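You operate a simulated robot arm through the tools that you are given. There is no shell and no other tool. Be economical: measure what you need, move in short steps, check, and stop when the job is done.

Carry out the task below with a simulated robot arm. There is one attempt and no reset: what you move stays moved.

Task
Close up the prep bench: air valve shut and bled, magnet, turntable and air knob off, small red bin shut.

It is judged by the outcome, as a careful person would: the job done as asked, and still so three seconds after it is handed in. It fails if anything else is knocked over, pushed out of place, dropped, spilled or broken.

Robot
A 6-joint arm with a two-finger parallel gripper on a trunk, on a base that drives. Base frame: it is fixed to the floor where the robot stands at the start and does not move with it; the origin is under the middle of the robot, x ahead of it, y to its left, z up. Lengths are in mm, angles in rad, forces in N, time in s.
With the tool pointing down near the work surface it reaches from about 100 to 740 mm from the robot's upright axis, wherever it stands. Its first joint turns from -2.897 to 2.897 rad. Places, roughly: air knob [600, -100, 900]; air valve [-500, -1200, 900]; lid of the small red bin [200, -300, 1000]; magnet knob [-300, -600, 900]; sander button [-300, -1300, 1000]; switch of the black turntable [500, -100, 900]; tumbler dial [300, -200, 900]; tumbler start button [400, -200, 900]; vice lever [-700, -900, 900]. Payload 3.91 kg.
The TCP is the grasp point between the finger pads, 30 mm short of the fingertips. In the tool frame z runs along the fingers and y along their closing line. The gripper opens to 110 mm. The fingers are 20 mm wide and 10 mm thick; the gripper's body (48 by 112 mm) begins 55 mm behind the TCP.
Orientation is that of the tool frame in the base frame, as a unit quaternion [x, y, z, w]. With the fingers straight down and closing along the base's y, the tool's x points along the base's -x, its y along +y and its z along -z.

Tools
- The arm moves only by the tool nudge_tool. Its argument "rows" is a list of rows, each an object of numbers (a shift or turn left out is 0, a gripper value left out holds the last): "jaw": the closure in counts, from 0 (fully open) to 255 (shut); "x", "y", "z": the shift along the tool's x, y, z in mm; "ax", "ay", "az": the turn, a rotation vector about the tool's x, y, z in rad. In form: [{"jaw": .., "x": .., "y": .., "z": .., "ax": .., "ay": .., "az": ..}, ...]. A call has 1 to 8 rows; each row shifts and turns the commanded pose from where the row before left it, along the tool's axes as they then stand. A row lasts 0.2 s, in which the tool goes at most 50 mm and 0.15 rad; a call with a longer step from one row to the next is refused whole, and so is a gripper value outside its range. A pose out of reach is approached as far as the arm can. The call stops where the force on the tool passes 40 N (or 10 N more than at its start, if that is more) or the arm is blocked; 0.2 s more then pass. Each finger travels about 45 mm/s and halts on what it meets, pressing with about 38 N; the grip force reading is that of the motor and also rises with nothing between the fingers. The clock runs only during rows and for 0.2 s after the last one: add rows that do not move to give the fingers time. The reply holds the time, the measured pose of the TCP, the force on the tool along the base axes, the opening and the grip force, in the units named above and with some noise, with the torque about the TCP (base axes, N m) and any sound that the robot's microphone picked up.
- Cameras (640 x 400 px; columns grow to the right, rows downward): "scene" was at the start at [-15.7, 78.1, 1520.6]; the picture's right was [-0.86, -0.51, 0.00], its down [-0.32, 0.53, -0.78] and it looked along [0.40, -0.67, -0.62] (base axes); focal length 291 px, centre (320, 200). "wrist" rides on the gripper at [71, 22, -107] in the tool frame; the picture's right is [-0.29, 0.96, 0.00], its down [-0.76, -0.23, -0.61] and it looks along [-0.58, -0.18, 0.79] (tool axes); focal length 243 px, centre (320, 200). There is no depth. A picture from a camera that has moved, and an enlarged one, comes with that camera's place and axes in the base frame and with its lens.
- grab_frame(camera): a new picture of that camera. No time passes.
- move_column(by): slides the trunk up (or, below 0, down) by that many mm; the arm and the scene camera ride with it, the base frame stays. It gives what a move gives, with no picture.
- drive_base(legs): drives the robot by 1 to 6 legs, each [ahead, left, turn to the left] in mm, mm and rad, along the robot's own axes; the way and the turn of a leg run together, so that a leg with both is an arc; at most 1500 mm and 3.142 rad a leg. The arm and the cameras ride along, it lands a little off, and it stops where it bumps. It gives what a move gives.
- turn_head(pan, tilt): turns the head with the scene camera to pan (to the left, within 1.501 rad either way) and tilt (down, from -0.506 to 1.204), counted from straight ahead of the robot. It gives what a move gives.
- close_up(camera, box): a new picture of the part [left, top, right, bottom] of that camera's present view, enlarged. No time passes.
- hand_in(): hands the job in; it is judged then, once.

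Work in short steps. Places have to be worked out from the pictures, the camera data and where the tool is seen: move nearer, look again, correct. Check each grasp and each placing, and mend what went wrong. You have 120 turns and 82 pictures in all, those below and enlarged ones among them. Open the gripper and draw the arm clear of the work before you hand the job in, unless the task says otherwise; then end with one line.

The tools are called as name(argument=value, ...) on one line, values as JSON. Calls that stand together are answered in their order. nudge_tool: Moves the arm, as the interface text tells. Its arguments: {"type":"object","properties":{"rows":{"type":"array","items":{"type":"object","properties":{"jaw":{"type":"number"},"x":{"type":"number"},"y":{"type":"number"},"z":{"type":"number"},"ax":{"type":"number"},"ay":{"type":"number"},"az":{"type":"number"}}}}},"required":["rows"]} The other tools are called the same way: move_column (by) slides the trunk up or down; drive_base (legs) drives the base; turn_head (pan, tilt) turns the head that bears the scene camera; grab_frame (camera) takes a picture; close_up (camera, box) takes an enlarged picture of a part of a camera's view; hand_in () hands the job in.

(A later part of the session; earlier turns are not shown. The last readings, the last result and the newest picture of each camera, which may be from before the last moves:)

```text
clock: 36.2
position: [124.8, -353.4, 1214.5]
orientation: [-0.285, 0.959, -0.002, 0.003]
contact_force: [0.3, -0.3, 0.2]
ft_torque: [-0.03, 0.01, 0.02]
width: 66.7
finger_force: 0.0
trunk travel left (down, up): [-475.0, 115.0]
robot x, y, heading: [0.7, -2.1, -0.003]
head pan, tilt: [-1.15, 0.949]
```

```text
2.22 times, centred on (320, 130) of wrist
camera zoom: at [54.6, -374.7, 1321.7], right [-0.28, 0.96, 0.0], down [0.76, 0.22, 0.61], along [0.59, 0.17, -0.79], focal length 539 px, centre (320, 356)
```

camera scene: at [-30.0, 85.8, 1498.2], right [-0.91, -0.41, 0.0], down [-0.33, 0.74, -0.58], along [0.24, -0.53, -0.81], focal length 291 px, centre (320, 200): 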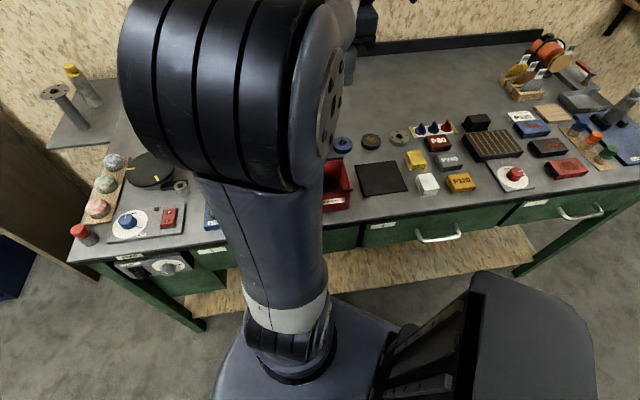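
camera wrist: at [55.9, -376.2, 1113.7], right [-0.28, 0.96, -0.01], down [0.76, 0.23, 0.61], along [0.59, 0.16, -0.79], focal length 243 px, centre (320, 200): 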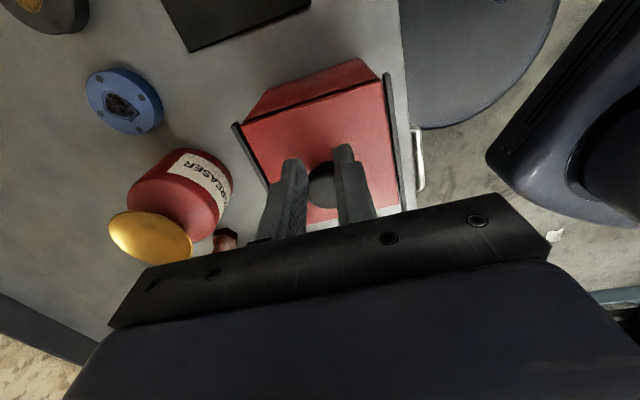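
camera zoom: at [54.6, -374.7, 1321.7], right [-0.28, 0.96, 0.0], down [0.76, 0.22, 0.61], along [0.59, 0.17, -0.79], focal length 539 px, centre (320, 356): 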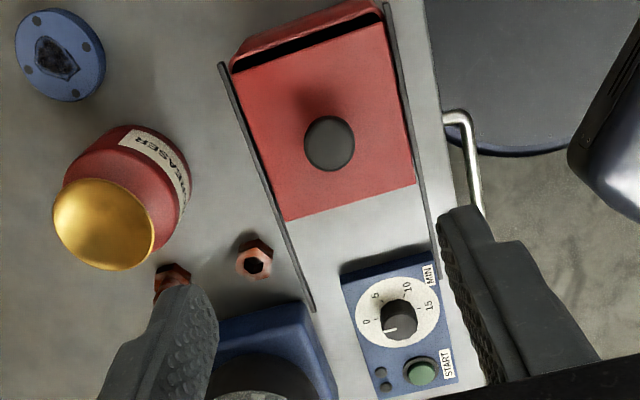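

A slot of about 9 mm remains at the far end, with the knob now at about (145, -343). I'll push from behind the knob with closed fingers, placing them 32 mm on its +e side.

nudge_tool(rows=[{"jaw": 255, "x": -28, "y": -1.2}, {"x": -27, "y": -1.2}, {"z": 45}, {"z": 45}, {"z": 45}, {}, {}])

grab_frame(camera="wrist")

```text
clock: 37.8
position: [175.2, -324.8, 1077.3]
orientation: [-0.285, 0.959, -0.003, 0.004]
contact_force: [-0.1, -1.0, -0.3]
ft_torque: [0.01, 0.02, -0.02]
width: 0.0
finger_force: 37.8
trunk travel left (down, up): [-475.0, 115.0]
robot x, y, heading: [0.9, 0.8, -0.004]
head pan, tilt: [-1.15, 0.949]
```

```text
41 pictures are left
camera wrist: at [104.5, -345.7, 1185.7], right [-0.28, 0.96, 0.0], down [0.76, 0.22, 0.61], along [0.59, 0.17, -0.79], focal length 243 px, centre (320, 200)
```

wrist: 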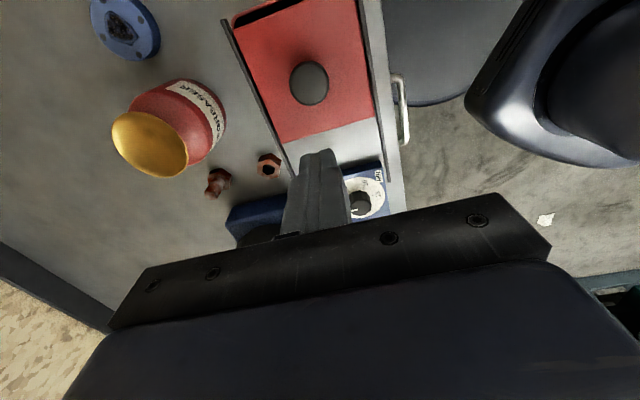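

The lateral alignment is good and the knob is about 34 mm ahead. I'll descend and push slowly.

nudge_tool(rows=[{"z": 40}, {"z": 33}, {"x": 6, "y": 1}, {"x": 4}, {"x": 3}, {"x": 3}, {"x": 3}, {"x": 3}])

grab_frame(camera="wrist")

```text
clock: 39.6
position: [163.1, -333.6, 1007.8]
orientation: [-0.285, 0.959, 0.0, 0.004]
contact_force: [28.0, 16.3, -2.6]
ft_torque: [0.24, -0.96, -0.02]
width: 0.0
finger_force: 38.4
trunk travel left (down, up): [-475.0, 115.0]
robot x, y, heading: [-0.1, 2.4, 0.006]
head pan, tilt: [-1.15, 0.949]
```

```text
40 pictures are left
camera wrist: at [91.6, -354.8, 1114.4], right [-0.28, 0.96, 0.0], down [0.76, 0.22, 0.61], along [0.59, 0.17, -0.79], focal length 243 px, centre (320, 200)
```

wrist: 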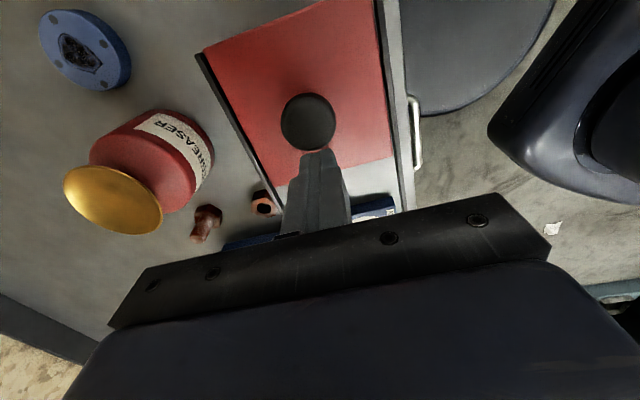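

The force is about 32 N and the lid has moved a few mm. I'll push a touch more to confirm the stop.

nudge_tool(rows=[{"x": 2}, {"x": 2}, {"x": 2}, {"x": 2}])

```text
clock: 40.0
position: [162.5, -332.0, 1008.3]
orientation: [-0.285, 0.958, 0.0, 0.007]
contact_force: [13.9, 7.8, 2.0]
ft_torque: [0.03, -0.49, -0.04]
width: 0.0
finger_force: 38.0
trunk travel left (down, up): [-475.0, 115.0]
robot x, y, heading: [1.7, 0.7, 0.003]
head pan, tilt: [-1.15, 0.949]
stopped in row 2: the force on the tool passed its limit (the readings are from after the stop); the commanded pose is now the measured one
```

The lid didn't move under over 40 N, so it is against a stop. I'll back off, rise and inspect the gap.

nudge_tool(rows=[{"x": -8}, {"z": -45}, {"z": -45}, {"z": -45}, {"z": -45}, {"x": 40, "z": -20}, {"x": 40}])

close_up(camera="wrist", box=[220, 30, 420, 180])

```text
clock: 41.6
position: [97.1, -373.7, 1207.8]
orientation: [-0.285, 0.959, 0.001, 0.007]
contact_force: [0.8, 0.8, 0.3]
ft_torque: [-0.02, 0.04, -0.04]
width: 0.1
finger_force: 37.9
trunk travel left (down, up): [-475.0, 115.0]
robot x, y, heading: [2.5, -1.0, 0.002]
head pan, tilt: [-1.15, 0.949]
```

```text
2.67 times, centred on (320, 105) of wrist
camera zoom: at [24.7, -396.7, 1314.2], right [-0.28, 0.96, 0.0], down [0.75, 0.22, 0.62], along [0.59, 0.17, -0.79], focal length 647 px, centre (320, 453)
```

zoom: 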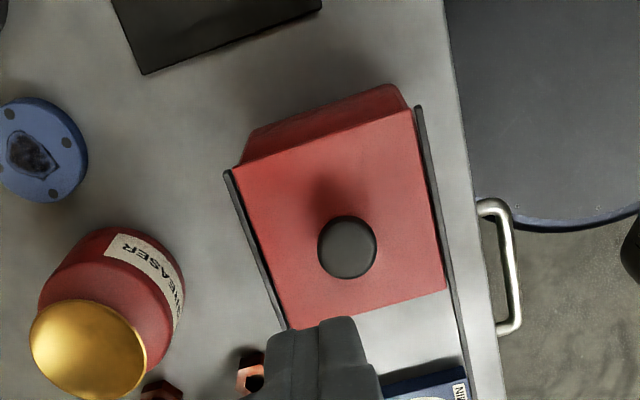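

The lid is now fully shut with no gap. Before driving along the bench to the magnet I'll look at the floor on that side, since a dark shape may be standing in my path.

turn_head(pan=-1.5, tilt=1.0)

grab_frame(camera="scene")

```text
clock: 42.5
position: [98.1, -373.6, 1207.9]
orientation: [-0.284, 0.959, 0.0, 0.008]
contact_force: [-1.2, -0.3, -0.5]
ft_torque: [-0.05, 0.02, -0.02]
width: 0.0
finger_force: 37.2
trunk travel left (down, up): [-475.0, 115.0]
robot x, y, heading: [-1.0, 2.8, 0.006]
head pan, tilt: [-1.499, 1.0]
```

```text
38 pictures are left
camera scene: at [-54.4, 82.8, 1494.6], right [-1.0, -0.07, 0.0], down [-0.06, 0.84, -0.54], along [0.04, -0.54, -0.84], focal length 291 px, centre (320, 200)
```

scene: 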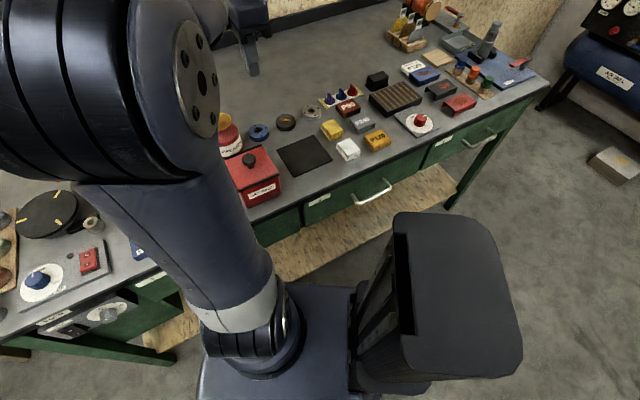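

The black shape is the robot's own trunk, and the floor along the bench is clear. I'll drive parallel to the bench by 640 mm.

drive_base(legs=[[-536, -350, 0]])

turn_head(pan=-1.3, tilt=0.75)

grab_frame(camera="scene")

grab_frame(camera="wrist")

```text
clock: 46.0
position: [-430.9, -723.4, 1208.3]
orientation: [-0.285, 0.958, 0.0, 0.007]
contact_force: [0.5, -0.1, -0.3]
ft_torque: [0.0, 0.0, -0.04]
width: 0.0
finger_force: 38.1
trunk travel left (down, up): [-475.0, 115.0]
robot x, y, heading: [-528.5, -347.5, 0.0]
head pan, tilt: [-1.499, 1.0]
```

```text
clock: 46.8
position: [-431.3, -722.3, 1207.3]
orientation: [-0.285, 0.959, 0.001, 0.007]
contact_force: [-0.3, -0.1, 0.8]
ft_torque: [0.02, 0.01, 0.02]
width: 0.1
finger_force: 38.1
trunk travel left (down, up): [-475.0, 115.0]
robot x, y, heading: [-529.1, -349.4, 0.0]
head pan, tilt: [-1.3, 0.75]
```

```text
37 pictures are left
camera scene: at [-565.0, -277.2, 1513.7], right [-0.96, -0.27, 0.0], down [-0.18, 0.66, -0.73], along [0.2, -0.7, -0.68], focal length 291 px, centre (320, 200)
```

scene: 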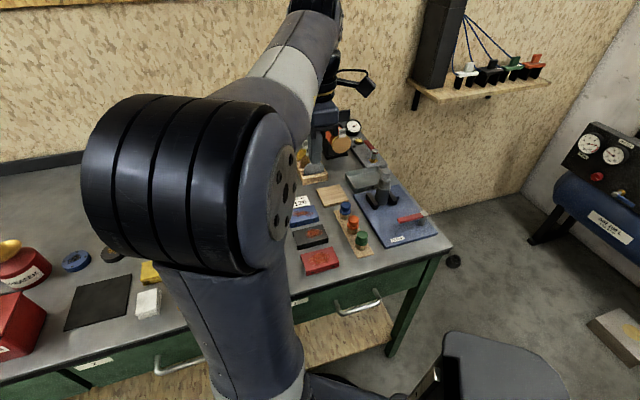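

```text
36 pictures are left
camera wrist: at [-502.9, -746.1, 1314.2], right [-0.28, 0.96, 0.0], down [0.75, 0.22, 0.62], along [0.59, 0.17, -0.79], focal length 243 px, centre (320, 200)
```

wrist: 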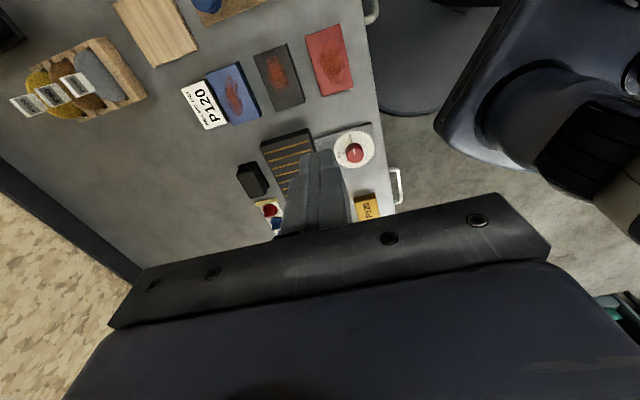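

The magnet dial is in wrist view. I'll zoom in to read its mark.

close_up(camera="wrist", box=[310, 110, 400, 180])

close_up(camera="scene", box=[300, 100, 450, 200])

```text
5.71 times, centred on (355, 145) of wrist
camera zoom: at [-502.9, -746.1, 1314.2], right [-0.28, 0.96, 0.0], down [0.75, 0.22, 0.62], along [0.59, 0.17, -0.79], focal length 1386 px, centre (120, 514)
```

zoom: 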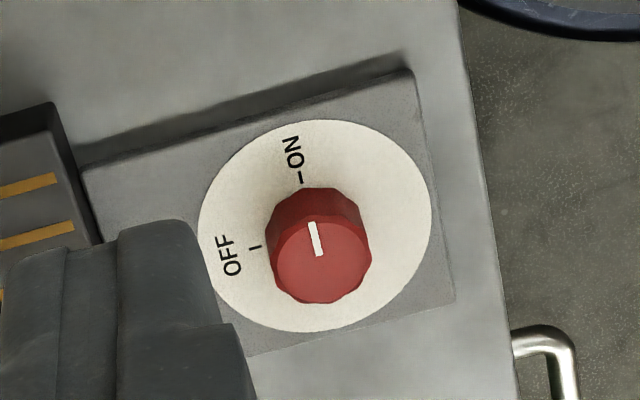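

```text
4.00 times, centred on (375, 150) of scene
camera zoom: at [-565.0, -277.2, 1513.7], right [-0.96, -0.27, 0.0], down [-0.18, 0.66, -0.73], along [0.2, -0.7, -0.68], focal length 1164 px, centre (100, 400)
```

zoom: 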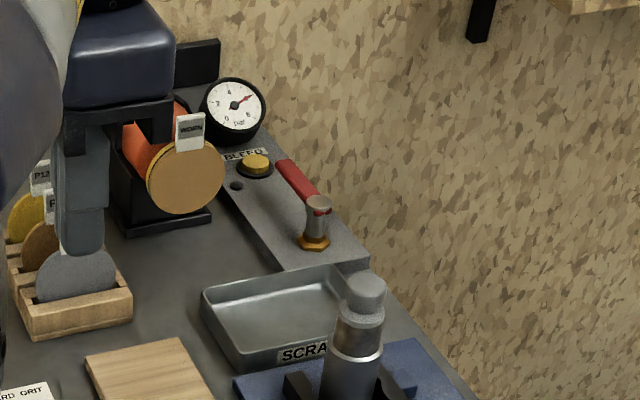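

The scene zoom shows the air station: a lever, a yellow BLEED button and a gauge near 6 bar. The magnet mark is at ON with OFF about 97° counter-clockwise, so I'll move above its knob at about (-318, -622) and pre-turn clockwise.

nudge_tool(rows=[{"jaw": 116, "x": -37.5, "y": 5.7, "z": 20}, {"x": -37.5, "y": 5.7, "z": 20}, {"x": -37.5, "y": 5.7, "z": 20}, {"x": -37.5, "y": 5.7, "z": 20}, {"az": 0.145, "z": 15}, {"az": 0.145, "z": 15}, {"az": 0.145, "z": 15}, {"az": 0.145, "z": 15}])

nudge_tool(rows=[{"az": 0.145}, {"az": 0.145}])

grab_frame(camera="wrist")

```text
clock: 48.6
position: [-316.9, -621.6, 1070.2]
orientation: [0.003, 1.0, 0.002, 0.007]
contact_force: [0.8, -0.4, -1.5]
ft_torque: [-0.04, -0.01, 0.0]
width: 60.3
finger_force: 0.1
trunk travel left (down, up): [-475.0, 115.0]
robot x, y, heading: [-526.9, -349.4, -0.002]
head pan, tilt: [-1.3, 0.75]
```

```text
clock: 49.2
position: [-315.4, -622.0, 1070.2]
orientation: [0.147, 0.989, 0.002, 0.007]
contact_force: [-0.4, 0.1, -0.1]
ft_torque: [0.0, -0.01, 0.0]
width: 59.9
finger_force: 0.1
trunk travel left (down, up): [-475.0, 115.0]
robot x, y, heading: [-530.1, -353.1, 0.003]
head pan, tilt: [-1.3, 0.75]
```

```text
33 pictures are left
camera wrist: at [-378.2, -582.6, 1176.9], right [0.56, 0.83, 0.01], down [0.65, -0.44, 0.61], along [0.52, -0.34, -0.79], focal length 243 px, centre (320, 200)
```

wrist: 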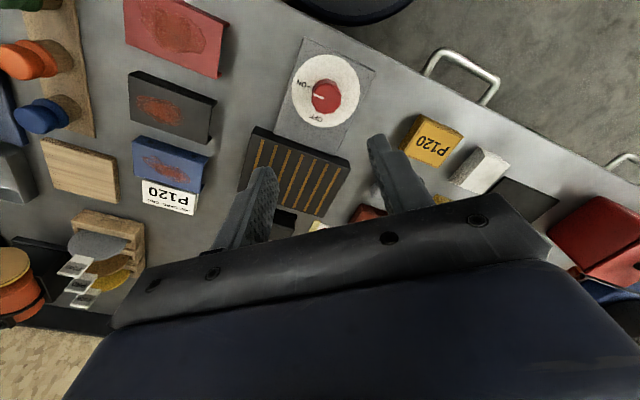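

The dial centre agrees with the current TCP within a few mm. I'll descend to z ≈ 925 and close.

nudge_tool(rows=[{"z": 45}, {"z": 45}, {"z": 35}, {"z": 20}, {"jaw": 255}, {}, {}, {}])

close_up(camera="wrist", box=[220, 40, 460, 220])

```text
clock: 51.0
position: [-314.1, -623.5, 927.1]
orientation: [0.146, 0.989, 0.002, 0.006]
contact_force: [-0.4, 0.5, 0.4]
ft_torque: [0.01, -0.01, -0.02]
width: 0.1
finger_force: 28.0
trunk travel left (down, up): [-475.0, 115.0]
robot x, y, heading: [-526.4, -348.4, 0.001]
head pan, tilt: [-1.3, 0.75]
```

```text
2.22 times, centred on (340, 130) of wrist
camera zoom: at [-377.1, -582.7, 1033.2], right [0.55, 0.83, 0.01], down [0.65, -0.44, 0.62], along [0.52, -0.33, -0.79], focal length 539 px, centre (276, 356)
```

zoom: 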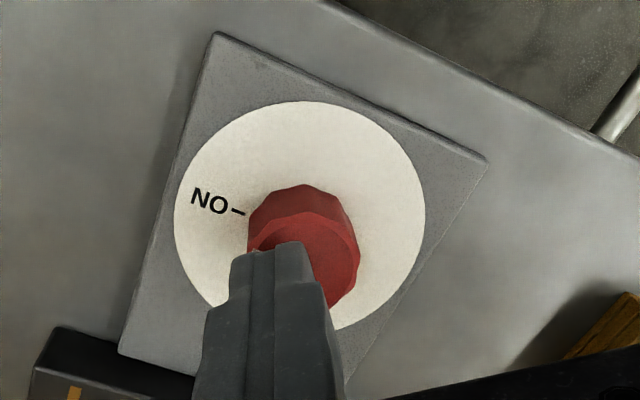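

The fingers closed above the knob top, and this view puts the knob about 10 mm along tool +y and 6 mm along +x. I'll lift, reopen, correct and go lower.

nudge_tool(rows=[{"jaw": 116, "z": -25}, {"x": 6, "y": 10}, {}, {}])

close_up(camera="wrist", box=[220, 40, 460, 220])

```text
clock: 52.0
position: [-316.6, -611.8, 949.2]
orientation: [0.146, 0.989, 0.002, 0.006]
contact_force: [-0.3, 0.4, -0.1]
ft_torque: [0.01, 0.01, 0.0]
width: 60.0
finger_force: 0.2
trunk travel left (down, up): [-475.0, 115.0]
robot x, y, heading: [-525.3, -349.6, 0.0]
head pan, tilt: [-1.3, 0.75]
```

```text
2.22 times, centred on (340, 130) of wrist
camera zoom: at [-380.4, -571.5, 1056.6], right [0.55, 0.83, 0.01], down [0.65, -0.44, 0.62], along [0.52, -0.33, -0.79], focal length 539 px, centre (276, 356)
```

zoom: 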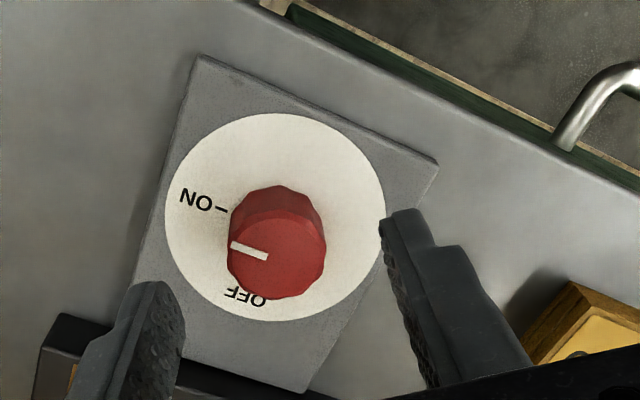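

Now the knob is centred between the fingers. I'll descend to TCP ≈ 914 and grip.

nudge_tool(rows=[{"z": 20}, {"z": 9}, {"z": 6}, {"jaw": 255}, {}, {}, {}])

```text
clock: 53.6
position: [-317.4, -614.2, 913.3]
orientation: [0.146, 0.989, 0.001, 0.007]
contact_force: [-10.8, -25.0, -5.8]
ft_torque: [-1.26, -0.06, -0.28]
width: 34.0
finger_force: 45.1
trunk travel left (down, up): [-475.0, 115.0]
robot x, y, heading: [-529.5, -355.3, 0.005]
head pan, tilt: [-1.3, 0.75]
```

It is gripped at 34 mm, with side force toward -y. I'll relieve it and turn counter-clockwise.

nudge_tool(rows=[{"y": -4}, {"az": -0.14}, {"az": -0.14}, {"az": -0.14}, {"az": -0.14}])

```text
clock: 54.9
position: [-318.0, -620.1, 913.8]
orientation: [-0.132, 0.991, -0.002, 0.007]
contact_force: [-3.3, -13.0, -14.0]
ft_torque: [-0.49, 0.53, -0.13]
width: 33.6
finger_force: 45.1
trunk travel left (down, up): [-475.0, 115.0]
robot x, y, heading: [-530.7, -353.2, -0.002]
head pan, tilt: [-1.3, 0.75]
stopped in row 5: the force on the tool passed its limit (the readings are from after the stop); the commanded pose is now the measured one
```

The force limit tripped and the command reset. I'll relieve a bit and continue in short turns.

nudge_tool(rows=[{"y": -2, "z": 1}, {"az": -0.12}, {"az": -0.12}, {"az": -0.12}])

close_up(camera="wrist", box=[220, 40, 460, 220])

```text
clock: 55.9
position: [-316.4, -622.8, 913.4]
orientation: [-0.309, 0.951, -0.004, 0.009]
contact_force: [-2.3, -22.8, -5.9]
ft_torque: [-0.04, -0.81, -0.18]
width: 33.5
finger_force: 45.2
trunk travel left (down, up): [-475.0, 115.0]
robot x, y, heading: [-528.1, -351.5, -0.0]
head pan, tilt: [-1.3, 0.75]
```

```text
2.22 times, centred on (340, 130) of wrist
camera zoom: at [-387.5, -647.4, 1020.9], right [-0.33, 0.95, -0.01], down [0.74, 0.26, 0.62], along [0.59, 0.19, -0.78], focal length 539 px, centre (276, 356)
```

zoom: 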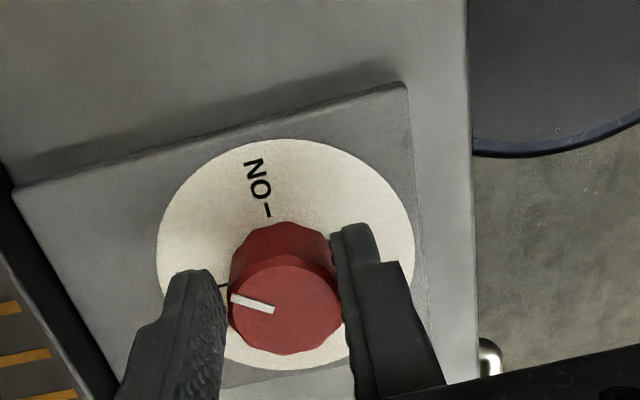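

The mark is about 38° short of the OFF tick. I'll relieve and turn 0.65 rad more.

nudge_tool(rows=[{"x": 2, "y": -2.5}, {"az": -0.13}, {"az": -0.13}, {"az": -0.13}])

nudge_tool(rows=[{"az": -0.12}, {"az": -0.12}])

close_up(camera="wrist", box=[220, 40, 460, 220])

```text
clock: 56.9
position: [-314.4, -625.5, 914.2]
orientation: [-0.487, 0.874, -0.008, 0.007]
contact_force: [25.8, -19.4, 5.2]
ft_torque: [0.55, -1.3, -0.31]
width: 33.5
finger_force: 45.2
trunk travel left (down, up): [-475.0, 115.0]
robot x, y, heading: [-527.4, -348.1, -0.005]
head pan, tilt: [-1.3, 0.75]
```

```text
clock: 57.5
position: [-313.0, -627.1, 914.5]
orientation: [-0.582, 0.813, -0.011, 0.005]
contact_force: [12.1, -4.9, -9.6]
ft_torque: [0.18, -0.49, -0.14]
width: 33.8
finger_force: 45.0
trunk travel left (down, up): [-475.0, 115.0]
robot x, y, heading: [-530.5, -350.4, -0.002]
head pan, tilt: [-1.3, 0.75]
stopped in row 2: the force on the tool passed its limit (the readings are from after the stop); the commanded pose is now the measured one
```

```text
2.22 times, centred on (340, 130) of wrist
camera zoom: at [-356.9, -686.6, 1021.9], right [-0.81, 0.58, -0.03], down [0.45, 0.65, 0.61], along [0.37, 0.48, -0.79], focal length 539 px, centre (276, 356)
```

zoom: 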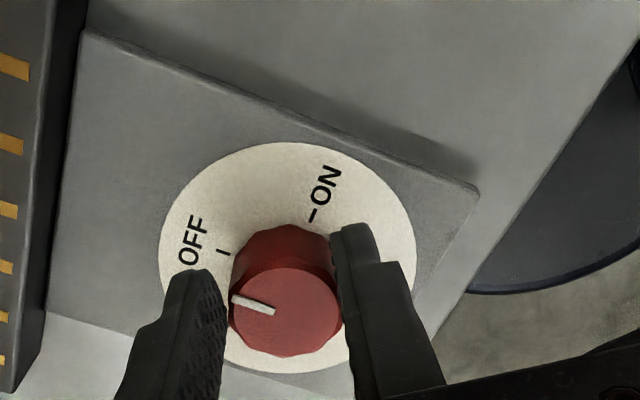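

About 12° is left to the OFF tick. I'll relieve and turn a bit more.

nudge_tool(rows=[{"y": -1}, {"az": -0.11}, {"az": -0.11}, {}])

close_up(camera="wrist", box=[220, 40, 460, 220])

```text
clock: 58.5
position: [-308.4, -629.9, 914.7]
orientation: [-0.668, 0.744, -0.015, 0.003]
contact_force: [21.2, -27.7, -13.4]
ft_torque: [0.12, -0.37, -1.01]
width: 32.9
finger_force: 45.2
trunk travel left (down, up): [-475.0, 115.0]
robot x, y, heading: [-526.8, -350.2, -0.002]
head pan, tilt: [-1.3, 0.75]
```

```text
2.22 times, centred on (340, 130) of wrist
camera zoom: at [-341.0, -698.1, 1023.1], right [-0.92, 0.39, -0.03], down [0.3, 0.74, 0.6], along [0.26, 0.54, -0.8], focal length 539 px, centre (276, 356)
```

zoom: 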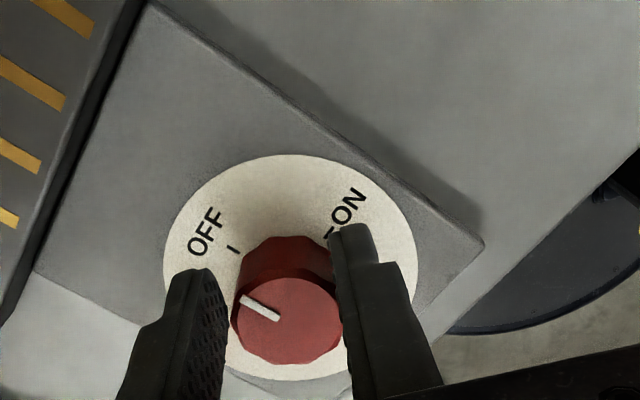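

A torque of about 1 N·m with the knob slipping in the grip suggests the end stop, but the mark looks slightly short of OFF. I'll release, lift and inspect.

nudge_tool(rows=[{"jaw": 116}, {}, {}, {"z": -40}, {"z": -40}])

close_up(camera="wrist", box=[250, 40, 410, 160])

```text
clock: 59.7
position: [-314.6, -626.0, 993.6]
orientation: [-0.668, 0.744, -0.012, 0.004]
contact_force: [-0.2, 0.8, -0.1]
ft_torque: [0.04, -0.01, -0.01]
width: 59.9
finger_force: 0.0
trunk travel left (down, up): [-475.0, 115.0]
robot x, y, heading: [-527.5, -350.4, 0.003]
head pan, tilt: [-1.3, 0.75]
```

```text
3.33 times, centred on (330, 100) of wrist
camera zoom: at [-345.4, -693.4, 1101.7], right [-0.92, 0.39, -0.03], down [0.3, 0.74, 0.61], along [0.26, 0.55, -0.8], focal length 809 px, centre (287, 533)
```

zoom: 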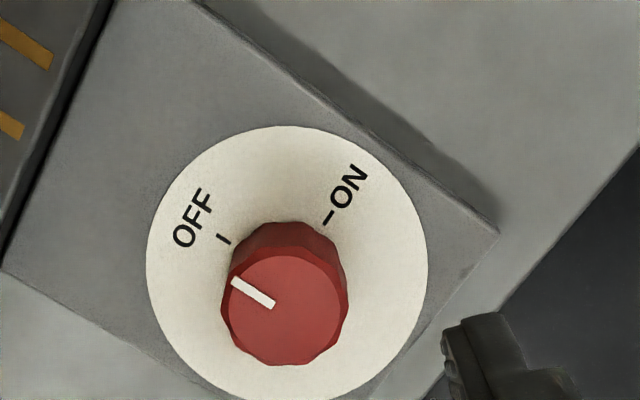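

Using the ticks' own radial lines, the mark agrees with OFF, so the magnet is off at its stop. The air station is too deep to reach from the front, so I'll inspect the floor beyond the bench's right end.

close_up(camera="scene", box=[360, 160, 640, 340])

```text
2.22 times, centred on (500, 250) of scene
camera zoom: at [-564.6, -277.5, 1513.7], right [-0.96, -0.27, 0.0], down [-0.18, 0.66, -0.73], along [0.2, -0.7, -0.68], focal length 647 px, centre (-80, 89)
```

zoom: 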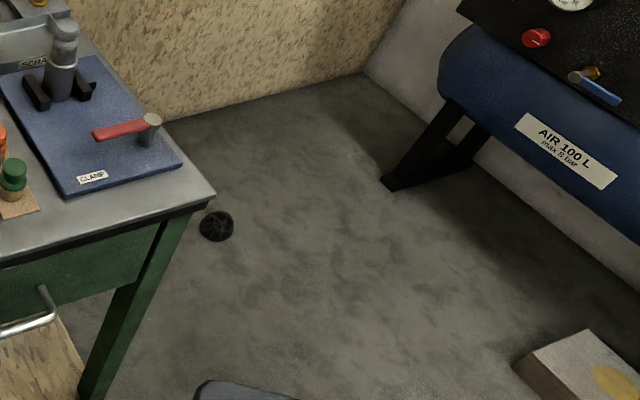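

The dark object on the floor beyond the bench end is worth avoiding. From the front the lever pivot is about 693 mm deep and BLEED about 819 mm, which a tilted tool should reach, so I'll raise the arm, re-align and drive 410 mm further along the bench.

nudge_tool(rows=[{"z": -36}, {"z": -36, "az": 0.145}, {"z": -36, "az": 0.145}, {"z": -36, "az": 0.145}, {"z": -36, "az": 0.145}, {"z": -36, "az": 0.145}, {"az": 0.145}])

drive_base(legs=[[-343, -224, 0]])

turn_head(pan=-0.85, tilt=0.65)

grab_frame(camera="scene")

```text
clock: 61.3
position: [-321.1, -620.0, 1211.5]
orientation: [-0.29, 0.957, -0.009, 0.008]
contact_force: [-0.6, -0.5, -0.2]
ft_torque: [0.01, -0.03, -0.02]
width: 60.0
finger_force: 0.1
trunk travel left (down, up): [-475.0, 115.0]
robot x, y, heading: [-525.3, -350.2, 0.001]
head pan, tilt: [-1.3, 0.75]
```

```text
clock: 63.9
position: [-665.4, -850.0, 1210.2]
orientation: [-0.292, 0.956, -0.01, 0.009]
contact_force: [0.1, 0.2, 0.7]
ft_torque: [0.03, 0.0, -0.02]
width: 59.8
finger_force: 0.0
trunk travel left (down, up): [-475.0, 115.0]
robot x, y, heading: [-869.6, -576.4, 0.002]
head pan, tilt: [-1.3, 0.75]
```

```text
clock: 64.8
position: [-664.5, -850.5, 1211.5]
orientation: [-0.292, 0.956, -0.009, 0.008]
contact_force: [-0.7, 0.3, -0.1]
ft_torque: [0.02, 0.0, 0.0]
width: 60.0
finger_force: 0.1
trunk travel left (down, up): [-475.0, 115.0]
robot x, y, heading: [-871.3, -579.4, 0.001]
head pan, tilt: [-0.85, 0.649]
```

```text
25 pictures are left
camera scene: at [-873.5, -492.2, 1522.3], right [-0.75, -0.66, 0.0], down [-0.4, 0.45, -0.8], along [0.53, -0.6, -0.6], focal length 291 px, centre (320, 200)
```

scene: 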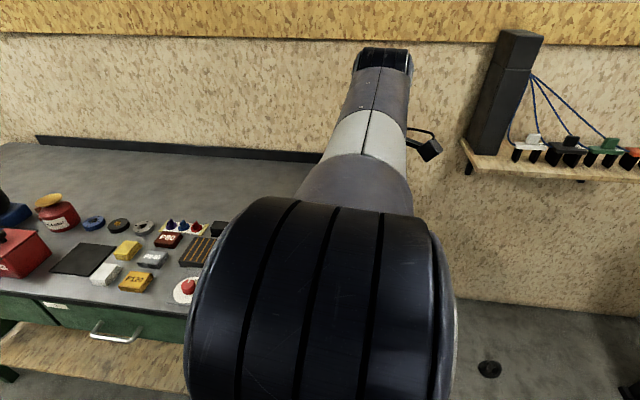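

The floor object is well away at depth ≈ 690. The head's view of the station is blocked by the arm, so I'll turn the wrist to face the wall and use the wrist camera.

nudge_tool(rows=[{"az": 0.145}, {"az": 0.145}, {"az": 0.145}, {"az": 0.145}, {"az": 0.145}, {"az": 0.145}, {"az": 0.145}, {"az": 0.145}])

nudge_tool(rows=[{"az": 0.14}, {"az": 0.14}, {"az": 0.14}])

grab_frame(camera="wrist")

```text
clock: 66.6
position: [-665.2, -850.6, 1211.2]
orientation: [0.28, 0.96, -0.003, 0.013]
contact_force: [0.1, 0.3, 0.4]
ft_torque: [0.01, 0.01, -0.05]
width: 60.0
finger_force: 0.1
trunk travel left (down, up): [-475.0, 115.0]
robot x, y, heading: [-871.1, -580.8, 0.004]
head pan, tilt: [-0.85, 0.649]
```

```text
clock: 67.4
position: [-666.0, -850.9, 1211.1]
orientation: [0.475, 0.88, 0.0, 0.013]
contact_force: [-0.1, 0.7, 0.5]
ft_torque: [0.01, 0.02, 0.01]
width: 59.8
finger_force: 0.0
trunk travel left (down, up): [-475.0, 115.0]
robot x, y, heading: [-874.1, -578.2, 0.001]
head pan, tilt: [-0.85, 0.649]
```

```text
24 pictures are left
camera wrist: at [-687.6, -778.5, 1317.3], right [0.96, 0.28, 0.02], down [0.21, -0.75, 0.62], along [0.19, -0.59, -0.78], focal length 243 px, centre (320, 200)
```

wrist: 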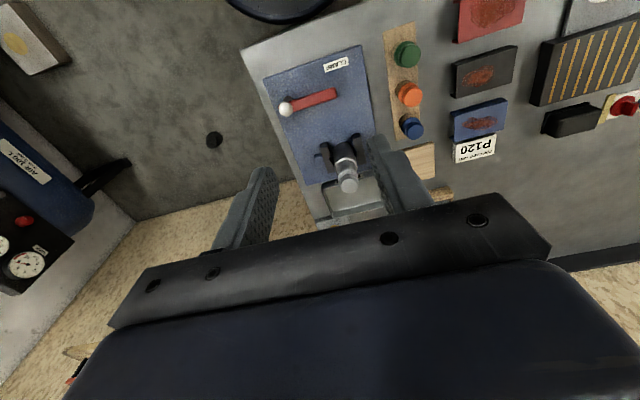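

The gripper hides the station from here. I'll move out over it at this height, so it appears between the fingers.

nudge_tool(rows=[{"x": -46, "y": -6}, {"x": -46, "y": -6}, {"x": -46, "y": -6}, {"x": -46, "y": -6}, {"x": -46, "y": -6}, {"x": -46, "y": -6}, {"x": -46, "y": -4}])

grab_frame(camera="wrist")

grab_frame(camera="scene")

```text
clock: 69.0
position: [-544.2, -1099.3, 1203.7]
orientation: [0.474, 0.881, -0.002, 0.014]
contact_force: [-0.3, 0.4, -0.1]
ft_torque: [0.05, 0.01, 0.05]
width: 59.9
finger_force: 0.1
out of reach, approached as far as the arm can: row 6, 7
trunk travel left (down, up): [-475.0, 115.0]
robot x, y, heading: [-870.9, -580.4, 0.004]
head pan, tilt: [-0.85, 0.649]
```

```text
23 pictures are left
camera wrist: at [-566.9, -1028.1, 1309.8], right [0.96, 0.29, 0.02], down [0.21, -0.75, 0.62], along [0.19, -0.59, -0.78], focal length 243 px, centre (320, 200)
```

wrist: 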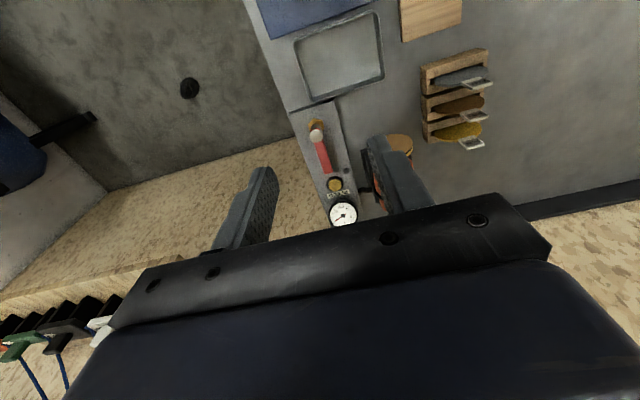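

```text
22 pictures are left
camera scene: at [-873.2, -492.6, 1522.3], right [-0.75, -0.66, 0.0], down [-0.4, 0.45, -0.8], along [0.53, -0.6, -0.6], focal length 291 px, centre (320, 200)
```

scene: 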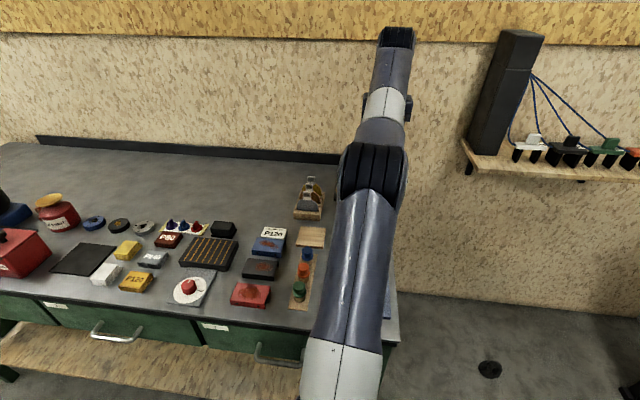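

The reach limit at this height is about 613 mm, but the station is in view. I'll zoom in on it.

close_up(camera="wrist", box=[270, 80, 400, 240])

```text
2.50 times, centred on (335, 160) of wrist
camera zoom: at [-566.9, -1028.1, 1309.8], right [0.96, 0.29, 0.02], down [0.21, -0.75, 0.62], along [0.19, -0.59, -0.78], focal length 606 px, centre (282, 300)
```

zoom: 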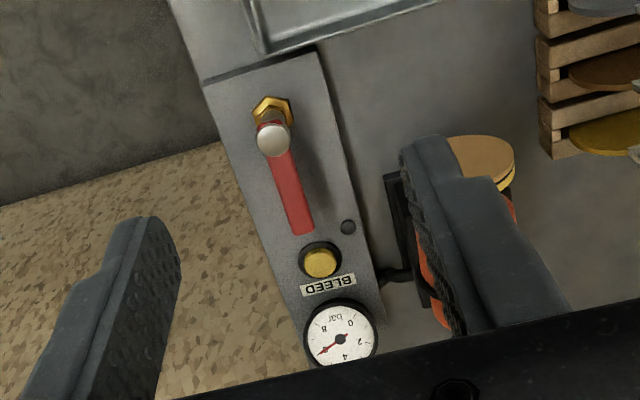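

Pivot is near (-521, -1180), BLEED near (-450, -1288, 905). BLEED is 824 mm from the robot, too far from the front. I'll retract the arm, swing it inward, and reposition beyond the bench's right end, about 450 mm clear of the floor object.

nudge_tool(rows=[{"x": 46}, {"x": 46}, {"x": 46}, {"x": 46}, {"x": 46}, {"x": 46}, {"x": 46}])

nudge_tool(rows=[{"az": -0.135}, {"az": -0.135}, {"az": -0.135}, {"az": -0.135}, {"az": -0.135}, {"az": -0.135}])

```text
clock: 70.6
position: [-721.6, -826.8, 1197.6]
orientation: [0.474, 0.88, 0.0, 0.013]
contact_force: [1.0, -1.1, -0.3]
ft_torque: [0.02, 0.03, -0.01]
width: 60.1
finger_force: 0.0
trunk travel left (down, up): [-475.0, 115.0]
robot x, y, heading: [-868.4, -576.6, 0.001]
head pan, tilt: [-0.85, 0.649]
```

```text
clock: 72.0
position: [-721.0, -828.1, 1195.9]
orientation: [0.087, 0.996, -0.006, 0.012]
contact_force: [-0.7, -0.5, -0.8]
ft_torque: [0.02, 0.01, 0.0]
width: 59.9
finger_force: 0.0
trunk travel left (down, up): [-475.0, 115.0]
robot x, y, heading: [-870.5, -582.1, 0.0]
head pan, tilt: [-0.85, 0.649]
```

Now I'll swing the TCP toward the robot's front.

nudge_tool(rows=[{"x": -18.7, "y": 43.4}, {"x": -18.7, "y": 43.4}, {"x": -18.7, "y": 43.4}, {"x": -18.7, "y": 43.4}, {"x": -18.7, "y": 43.4}, {"x": -18.7, "y": 43.4}, {"x": -18.7, "y": 43.4}])

turn_head(pan=-1.4, tilt=0.95)

grab_frame(camera="scene")

```text
clock: 73.6
position: [-536.1, -553.5, 1194.4]
orientation: [0.089, 0.996, -0.006, 0.011]
contact_force: [0.7, -0.2, 0.1]
ft_torque: [0.0, 0.02, 0.02]
width: 60.1
finger_force: 0.1
trunk travel left (down, up): [-475.0, 115.0]
robot x, y, heading: [-869.5, -578.6, 0.001]
head pan, tilt: [-0.85, 0.649]
```

```text
clock: 74.5
position: [-536.5, -554.5, 1195.7]
orientation: [0.088, 0.996, -0.006, 0.011]
contact_force: [0.3, -0.3, 0.1]
ft_torque: [0.0, -0.02, 0.02]
width: 60.0
finger_force: 0.2
trunk travel left (down, up): [-475.0, 115.0]
robot x, y, heading: [-872.1, -581.4, -0.006]
head pan, tilt: [-1.4, 0.949]
```

```text
20 pictures are left
camera scene: at [-918.3, -498.6, 1498.2], right [-0.99, -0.17, 0.0], down [-0.14, 0.8, -0.58], along [0.1, -0.57, -0.81], focal length 291 px, centre (320, 200)
```

scene: 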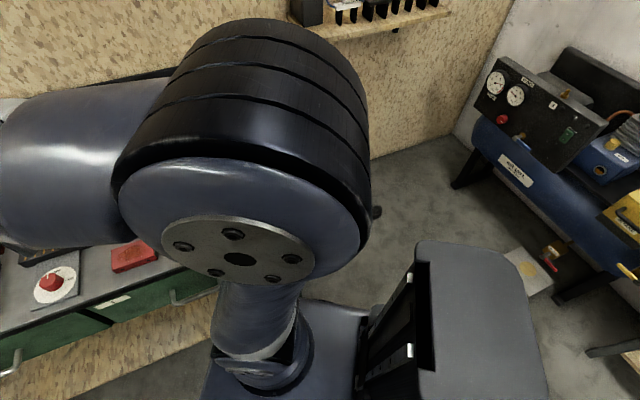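

The path and final spot look clear. I'll drive 405 mm along the bench line, then 285 mm toward the wall past the bench end.

drive_base(legs=[[-339, -221.5, 0], [156, -238.5, 0]])

turn_head(pan=-0.5, tilt=0.7)

grab_frame(camera="scene")

```text
clock: 78.6
position: [-718.3, -1007.9, 1195.2]
orientation: [0.084, 0.996, -0.006, 0.012]
contact_force: [0.9, 0.4, -0.1]
ft_torque: [0.02, 0.03, 0.03]
width: 60.1
finger_force: 0.0
trunk travel left (down, up): [-475.0, 115.0]
robot x, y, heading: [-1052.3, -1038.5, 0.012]
head pan, tilt: [-1.4, 0.949]
```

```text
clock: 79.8
position: [-716.8, -1008.8, 1196.4]
orientation: [0.082, 0.997, -0.005, 0.012]
contact_force: [0.2, 1.1, -0.4]
ft_torque: [0.03, -0.01, 0.01]
width: 59.9
finger_force: 0.0
trunk travel left (down, up): [-475.0, 115.0]
robot x, y, heading: [-1050.3, -1038.9, 0.007]
head pan, tilt: [-0.499, 0.7]
```

```text
19 pictures are left
camera scene: at [-1038.2, -925.9, 1517.9], right [-0.47, -0.88, 0.0], down [-0.57, 0.3, -0.76], along [0.68, -0.36, -0.64], focal length 291 px, centre (320, 200)
```

scene: 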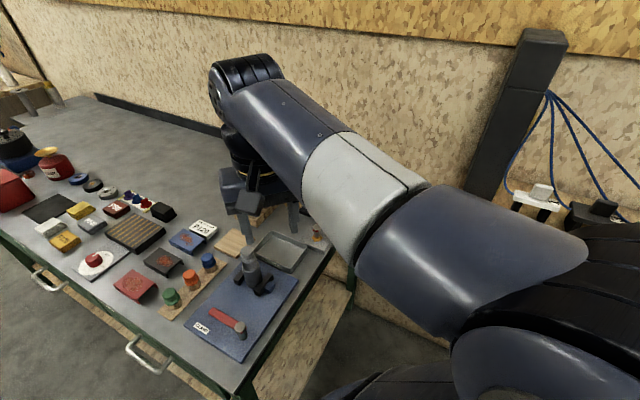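

I'm parked at about (-1051, -1039), so the pivot is about 548 mm and BLEED about 650 mm away. I'll bring the tool over the lever and turn it so the gripper's narrow side faces the sander.

nudge_tool(rows=[{"jaw": 255, "x": -40, "y": -23, "z": 8}, {"x": -40, "y": -23, "z": 8}, {"x": -40, "y": -23, "z": 8}, {"x": -40, "y": -23, "z": 8}, {"x": -40, "y": -23, "z": 8}, {"x": -40, "y": -23, "z": 8}, {"x": -40, "y": -23, "z": 8}])

nudge_tool(rows=[{"az": -0.149, "z": 5}, {"az": -0.149}, {"az": -0.149}, {"az": -0.149}, {"az": -0.149}])

grab_frame(camera="wrist")

close_up(camera="scene", box=[180, 120, 380, 280])

```text
clock: 81.4
position: [-465.6, -1212.8, 1146.9]
orientation: [0.083, 0.996, -0.006, 0.011]
contact_force: [0.1, 0.0, -0.3]
ft_torque: [0.0, -0.01, -0.04]
width: 0.0
finger_force: 38.0
trunk travel left (down, up): [-475.0, 115.0]
robot x, y, heading: [-1051.6, -1039.2, 0.014]
head pan, tilt: [-0.499, 0.7]
```

```text
clock: 82.6
position: [-466.1, -1213.6, 1142.7]
orientation: [-0.286, 0.958, -0.009, 0.009]
contact_force: [-0.3, -0.4, -0.8]
ft_torque: [0.04, -0.01, -0.01]
width: 0.0
finger_force: 37.2
trunk travel left (down, up): [-475.0, 115.0]
robot x, y, heading: [-1051.3, -1040.5, 0.01]
head pan, tilt: [-0.499, 0.7]
```

```text
18 pictures are left
camera wrist: at [-539.7, -1235.4, 1249.4], right [-0.28, 0.96, -0.02], down [0.75, 0.23, 0.62], along [0.6, 0.16, -0.78], focal length 243 px, centre (320, 200)
```

wrist: 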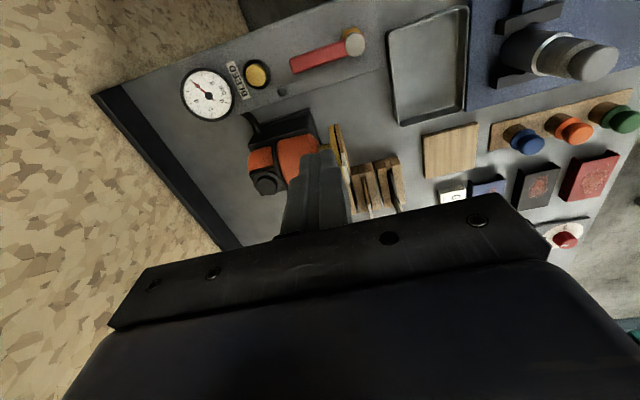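

```text
2.50 times, centred on (280, 200) of scene
camera zoom: at [-1038.1, -925.9, 1518.0], right [-0.47, -0.88, 0.0], down [-0.57, 0.3, -0.76], along [0.68, -0.36, -0.64], focal length 728 px, centre (420, 200)
```

zoom: 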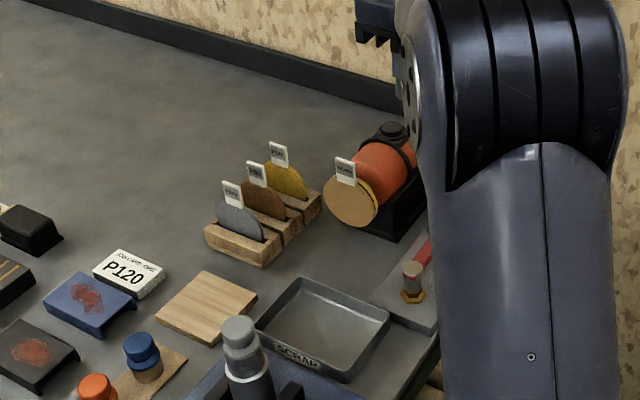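

This view puts the pivot near (-520, -1199), lever tip near (-478, -1256) and BLEED near (-446, -1300), with about 60 mm of room beside the lever. I'll place the closed fingers on the sander side of the lever and descend partway.

nudge_tool(rows=[{"x": 11.7, "y": -12.3}, {"z": 45}, {"z": 45}, {"z": 45}, {"z": 10}])

grab_frame(camera="wrist")

```text
clock: 83.8
position: [-465.6, -1233.8, 997.6]
orientation: [-0.285, 0.958, -0.009, 0.009]
contact_force: [-0.1, -0.5, 0.3]
ft_torque: [-0.01, -0.02, 0.01]
width: 0.0
finger_force: 37.6
trunk travel left (down, up): [-475.0, 115.0]
robot x, y, heading: [-1052.2, -1040.1, 0.008]
head pan, tilt: [-0.499, 0.7]
```

```text
16 pictures are left
camera wrist: at [-537.8, -1254.7, 1103.8], right [-0.28, 0.96, -0.02], down [0.75, 0.23, 0.62], along [0.6, 0.16, -0.78], focal length 243 px, centre (320, 200)
```

wrist: 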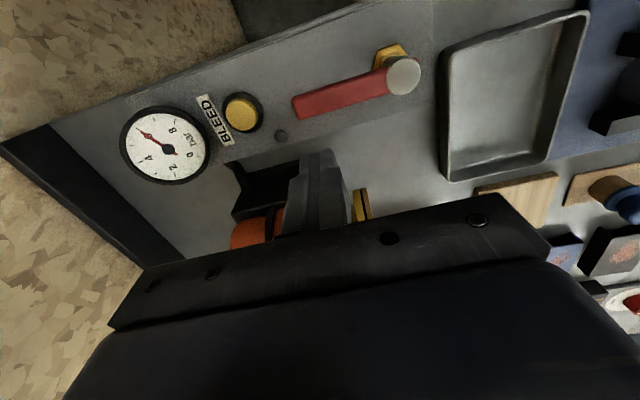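

The alignment holds: the fingers are about 26 mm to the sander side of the lever. I'll descend to TCP 950 and push the lever toward the bench end in an arc.

nudge_tool(rows=[{"z": 25}, {"z": 22}, {"x": 8}, {"x": 6}, {"x": 6}, {"x": 6}])

grab_frame(camera="wrist")

```text
clock: 85.2
position: [-487.0, -1247.2, 951.8]
orientation: [-0.285, 0.958, -0.009, 0.009]
contact_force: [0.8, 0.8, 2.3]
ft_torque: [0.04, 0.05, -0.02]
width: 0.0
finger_force: 37.7
trunk travel left (down, up): [-475.0, 115.0]
robot x, y, heading: [-1048.0, -1038.7, 0.011]
head pan, tilt: [-0.499, 0.7]
```

```text
15 pictures are left
camera wrist: at [-560.3, -1268.6, 1057.6], right [-0.28, 0.96, -0.02], down [0.75, 0.23, 0.62], along [0.6, 0.16, -0.78], focal length 243 px, centre (320, 200)
```

wrist: 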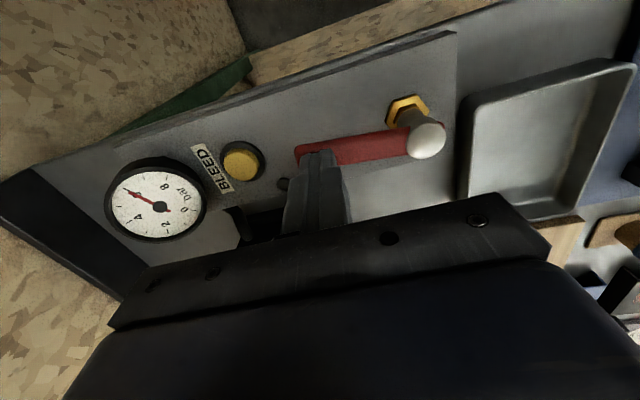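

There was no force, and re-triangulating puts the lever lower, near z ≈ 915, so the tips are passing just above it. I'll back off, descend 17 mm further and push again.

nudge_tool(rows=[{"x": -14}, {"x": -14}, {"z": 17}, {"x": 8}, {"x": 6}, {"x": 6}, {"x": 6}])

grab_frame(camera="wrist")

```text
clock: 86.8
position: [-485.5, -1247.3, 933.5]
orientation: [-0.285, 0.958, -0.009, 0.009]
contact_force: [1.6, 1.7, 1.2]
ft_torque: [0.03, -0.03, -0.06]
width: 0.0
finger_force: 37.6
trunk travel left (down, up): [-475.0, 115.0]
robot x, y, heading: [-1051.8, -1040.1, 0.014]
head pan, tilt: [-0.499, 0.7]
```

```text
14 pictures are left
camera wrist: at [-557.6, -1267.4, 1040.0], right [-0.28, 0.96, -0.02], down [0.75, 0.23, 0.62], along [0.6, 0.16, -0.78], focal length 243 px, centre (320, 200)
```

wrist: 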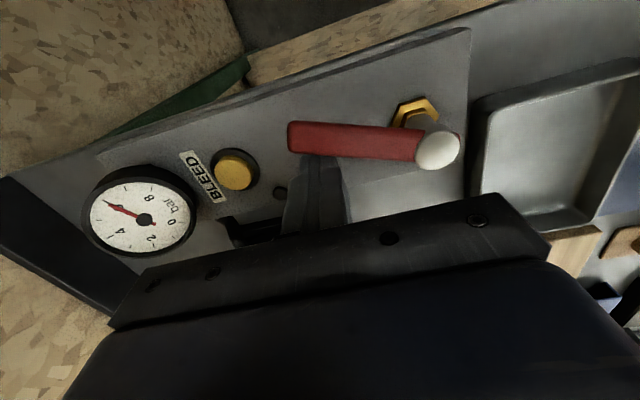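

The fingers are now against the lever's side and it is moving with little force. I'll follow its arc clockwise.

nudge_tool(rows=[{"x": 13, "y": 2.2}, {"x": 12.1, "y": 4.2}, {"x": 11, "y": 6.6}, {"x": 9.2, "y": 8.8}])

grab_frame(camera="wrist")

```text
clock: 87.8
position: [-536.4, -1254.4, 931.6]
orientation: [-0.285, 0.959, -0.009, 0.009]
contact_force: [0.9, 0.2, 0.5]
ft_torque: [0.0, -0.02, -0.02]
width: 0.1
finger_force: 37.8
trunk travel left (down, up): [-475.0, 115.0]
robot x, y, heading: [-1048.2, -1039.5, 0.011]
head pan, tilt: [-0.499, 0.7]
```

```text
13 pictures are left
camera wrist: at [-609.2, -1274.3, 1038.7], right [-0.28, 0.96, -0.02], down [0.75, 0.23, 0.62], along [0.6, 0.16, -0.78], focal length 243 px, centre (320, 200)
```

wrist: 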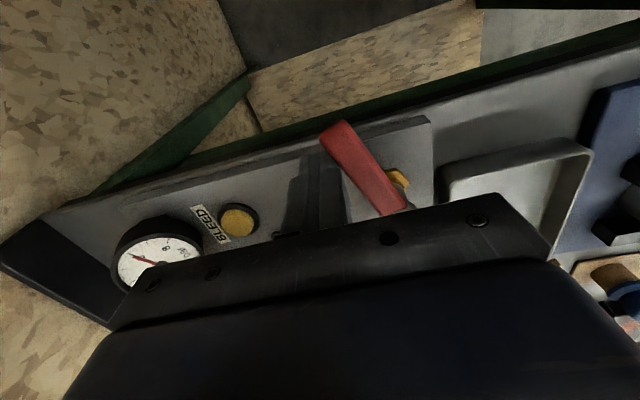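

The lever is following and has turned about two thirds. I'll continue until its stop.

nudge_tool(rows=[{"x": 7.3, "y": 10.4}, {"x": 4.9, "y": 11.8}, {"x": 2.2, "y": 8}, {"x": 1, "y": 5}, {"x": 0.5, "y": 4}])

grab_frame(camera="wrist")

```text
clock: 88.8
position: [-559.6, -1240.4, 932.3]
orientation: [-0.283, 0.959, -0.016, 0.016]
contact_force: [12.8, -11.7, -10.4]
ft_torque: [-0.2, -0.19, -0.03]
width: 0.0
finger_force: 37.7
trunk travel left (down, up): [-475.0, 115.0]
robot x, y, heading: [-1053.0, -1039.4, 0.009]
head pan, tilt: [-0.499, 0.7]
stopped in row 5: the force on the tool passed its limit (the readings are from after the stop); the commanded pose is now the measured one
```

```text
12 pictures are left
camera wrist: at [-634.6, -1259.5, 1037.3], right [-0.28, 0.96, -0.03], down [0.74, 0.23, 0.63], along [0.62, 0.15, -0.77], focal length 243 px, centre (320, 200)
```

wrist: 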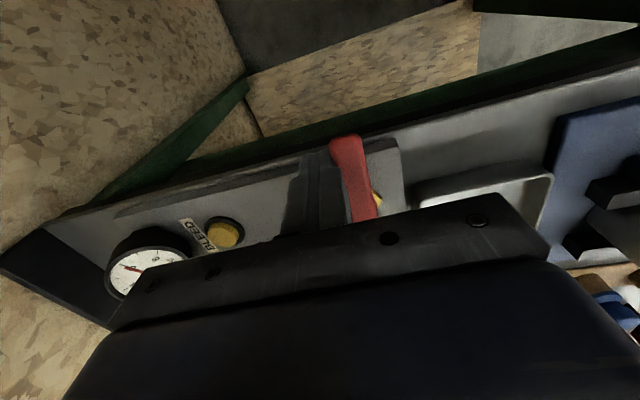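

The lever is square to the strip and blocked by its stop, so the valve is shut. I'll back off, rise and go over the BLEED button for a look.

nudge_tool(rows=[{"y": -8}, {"z": -45}, {"z": -45}, {"x": -38, "y": -25}, {"x": -38, "y": -20}])

grab_frame(camera="wrist")

```text
clock: 90.0
position: [-475.1, -1239.4, 1024.6]
orientation: [-0.282, 0.959, -0.015, 0.015]
contact_force: [0.3, -0.1, -0.7]
ft_torque: [0.05, 0.01, -0.01]
width: 0.0
finger_force: 37.8
trunk travel left (down, up): [-475.0, 115.0]
robot x, y, heading: [-1054.2, -1034.9, 0.007]
head pan, tilt: [-0.499, 0.7]
```

```text
11 pictures are left
camera wrist: at [-548.2, -1258.3, 1130.9], right [-0.28, 0.96, -0.03], down [0.74, 0.23, 0.63], along [0.61, 0.15, -0.78], focal length 243 px, centre (320, 200)
```

wrist: 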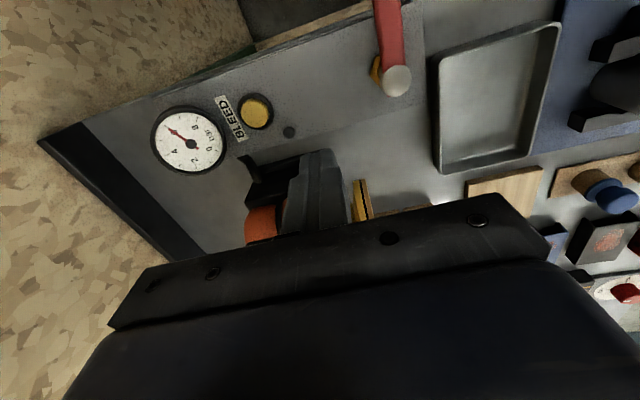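

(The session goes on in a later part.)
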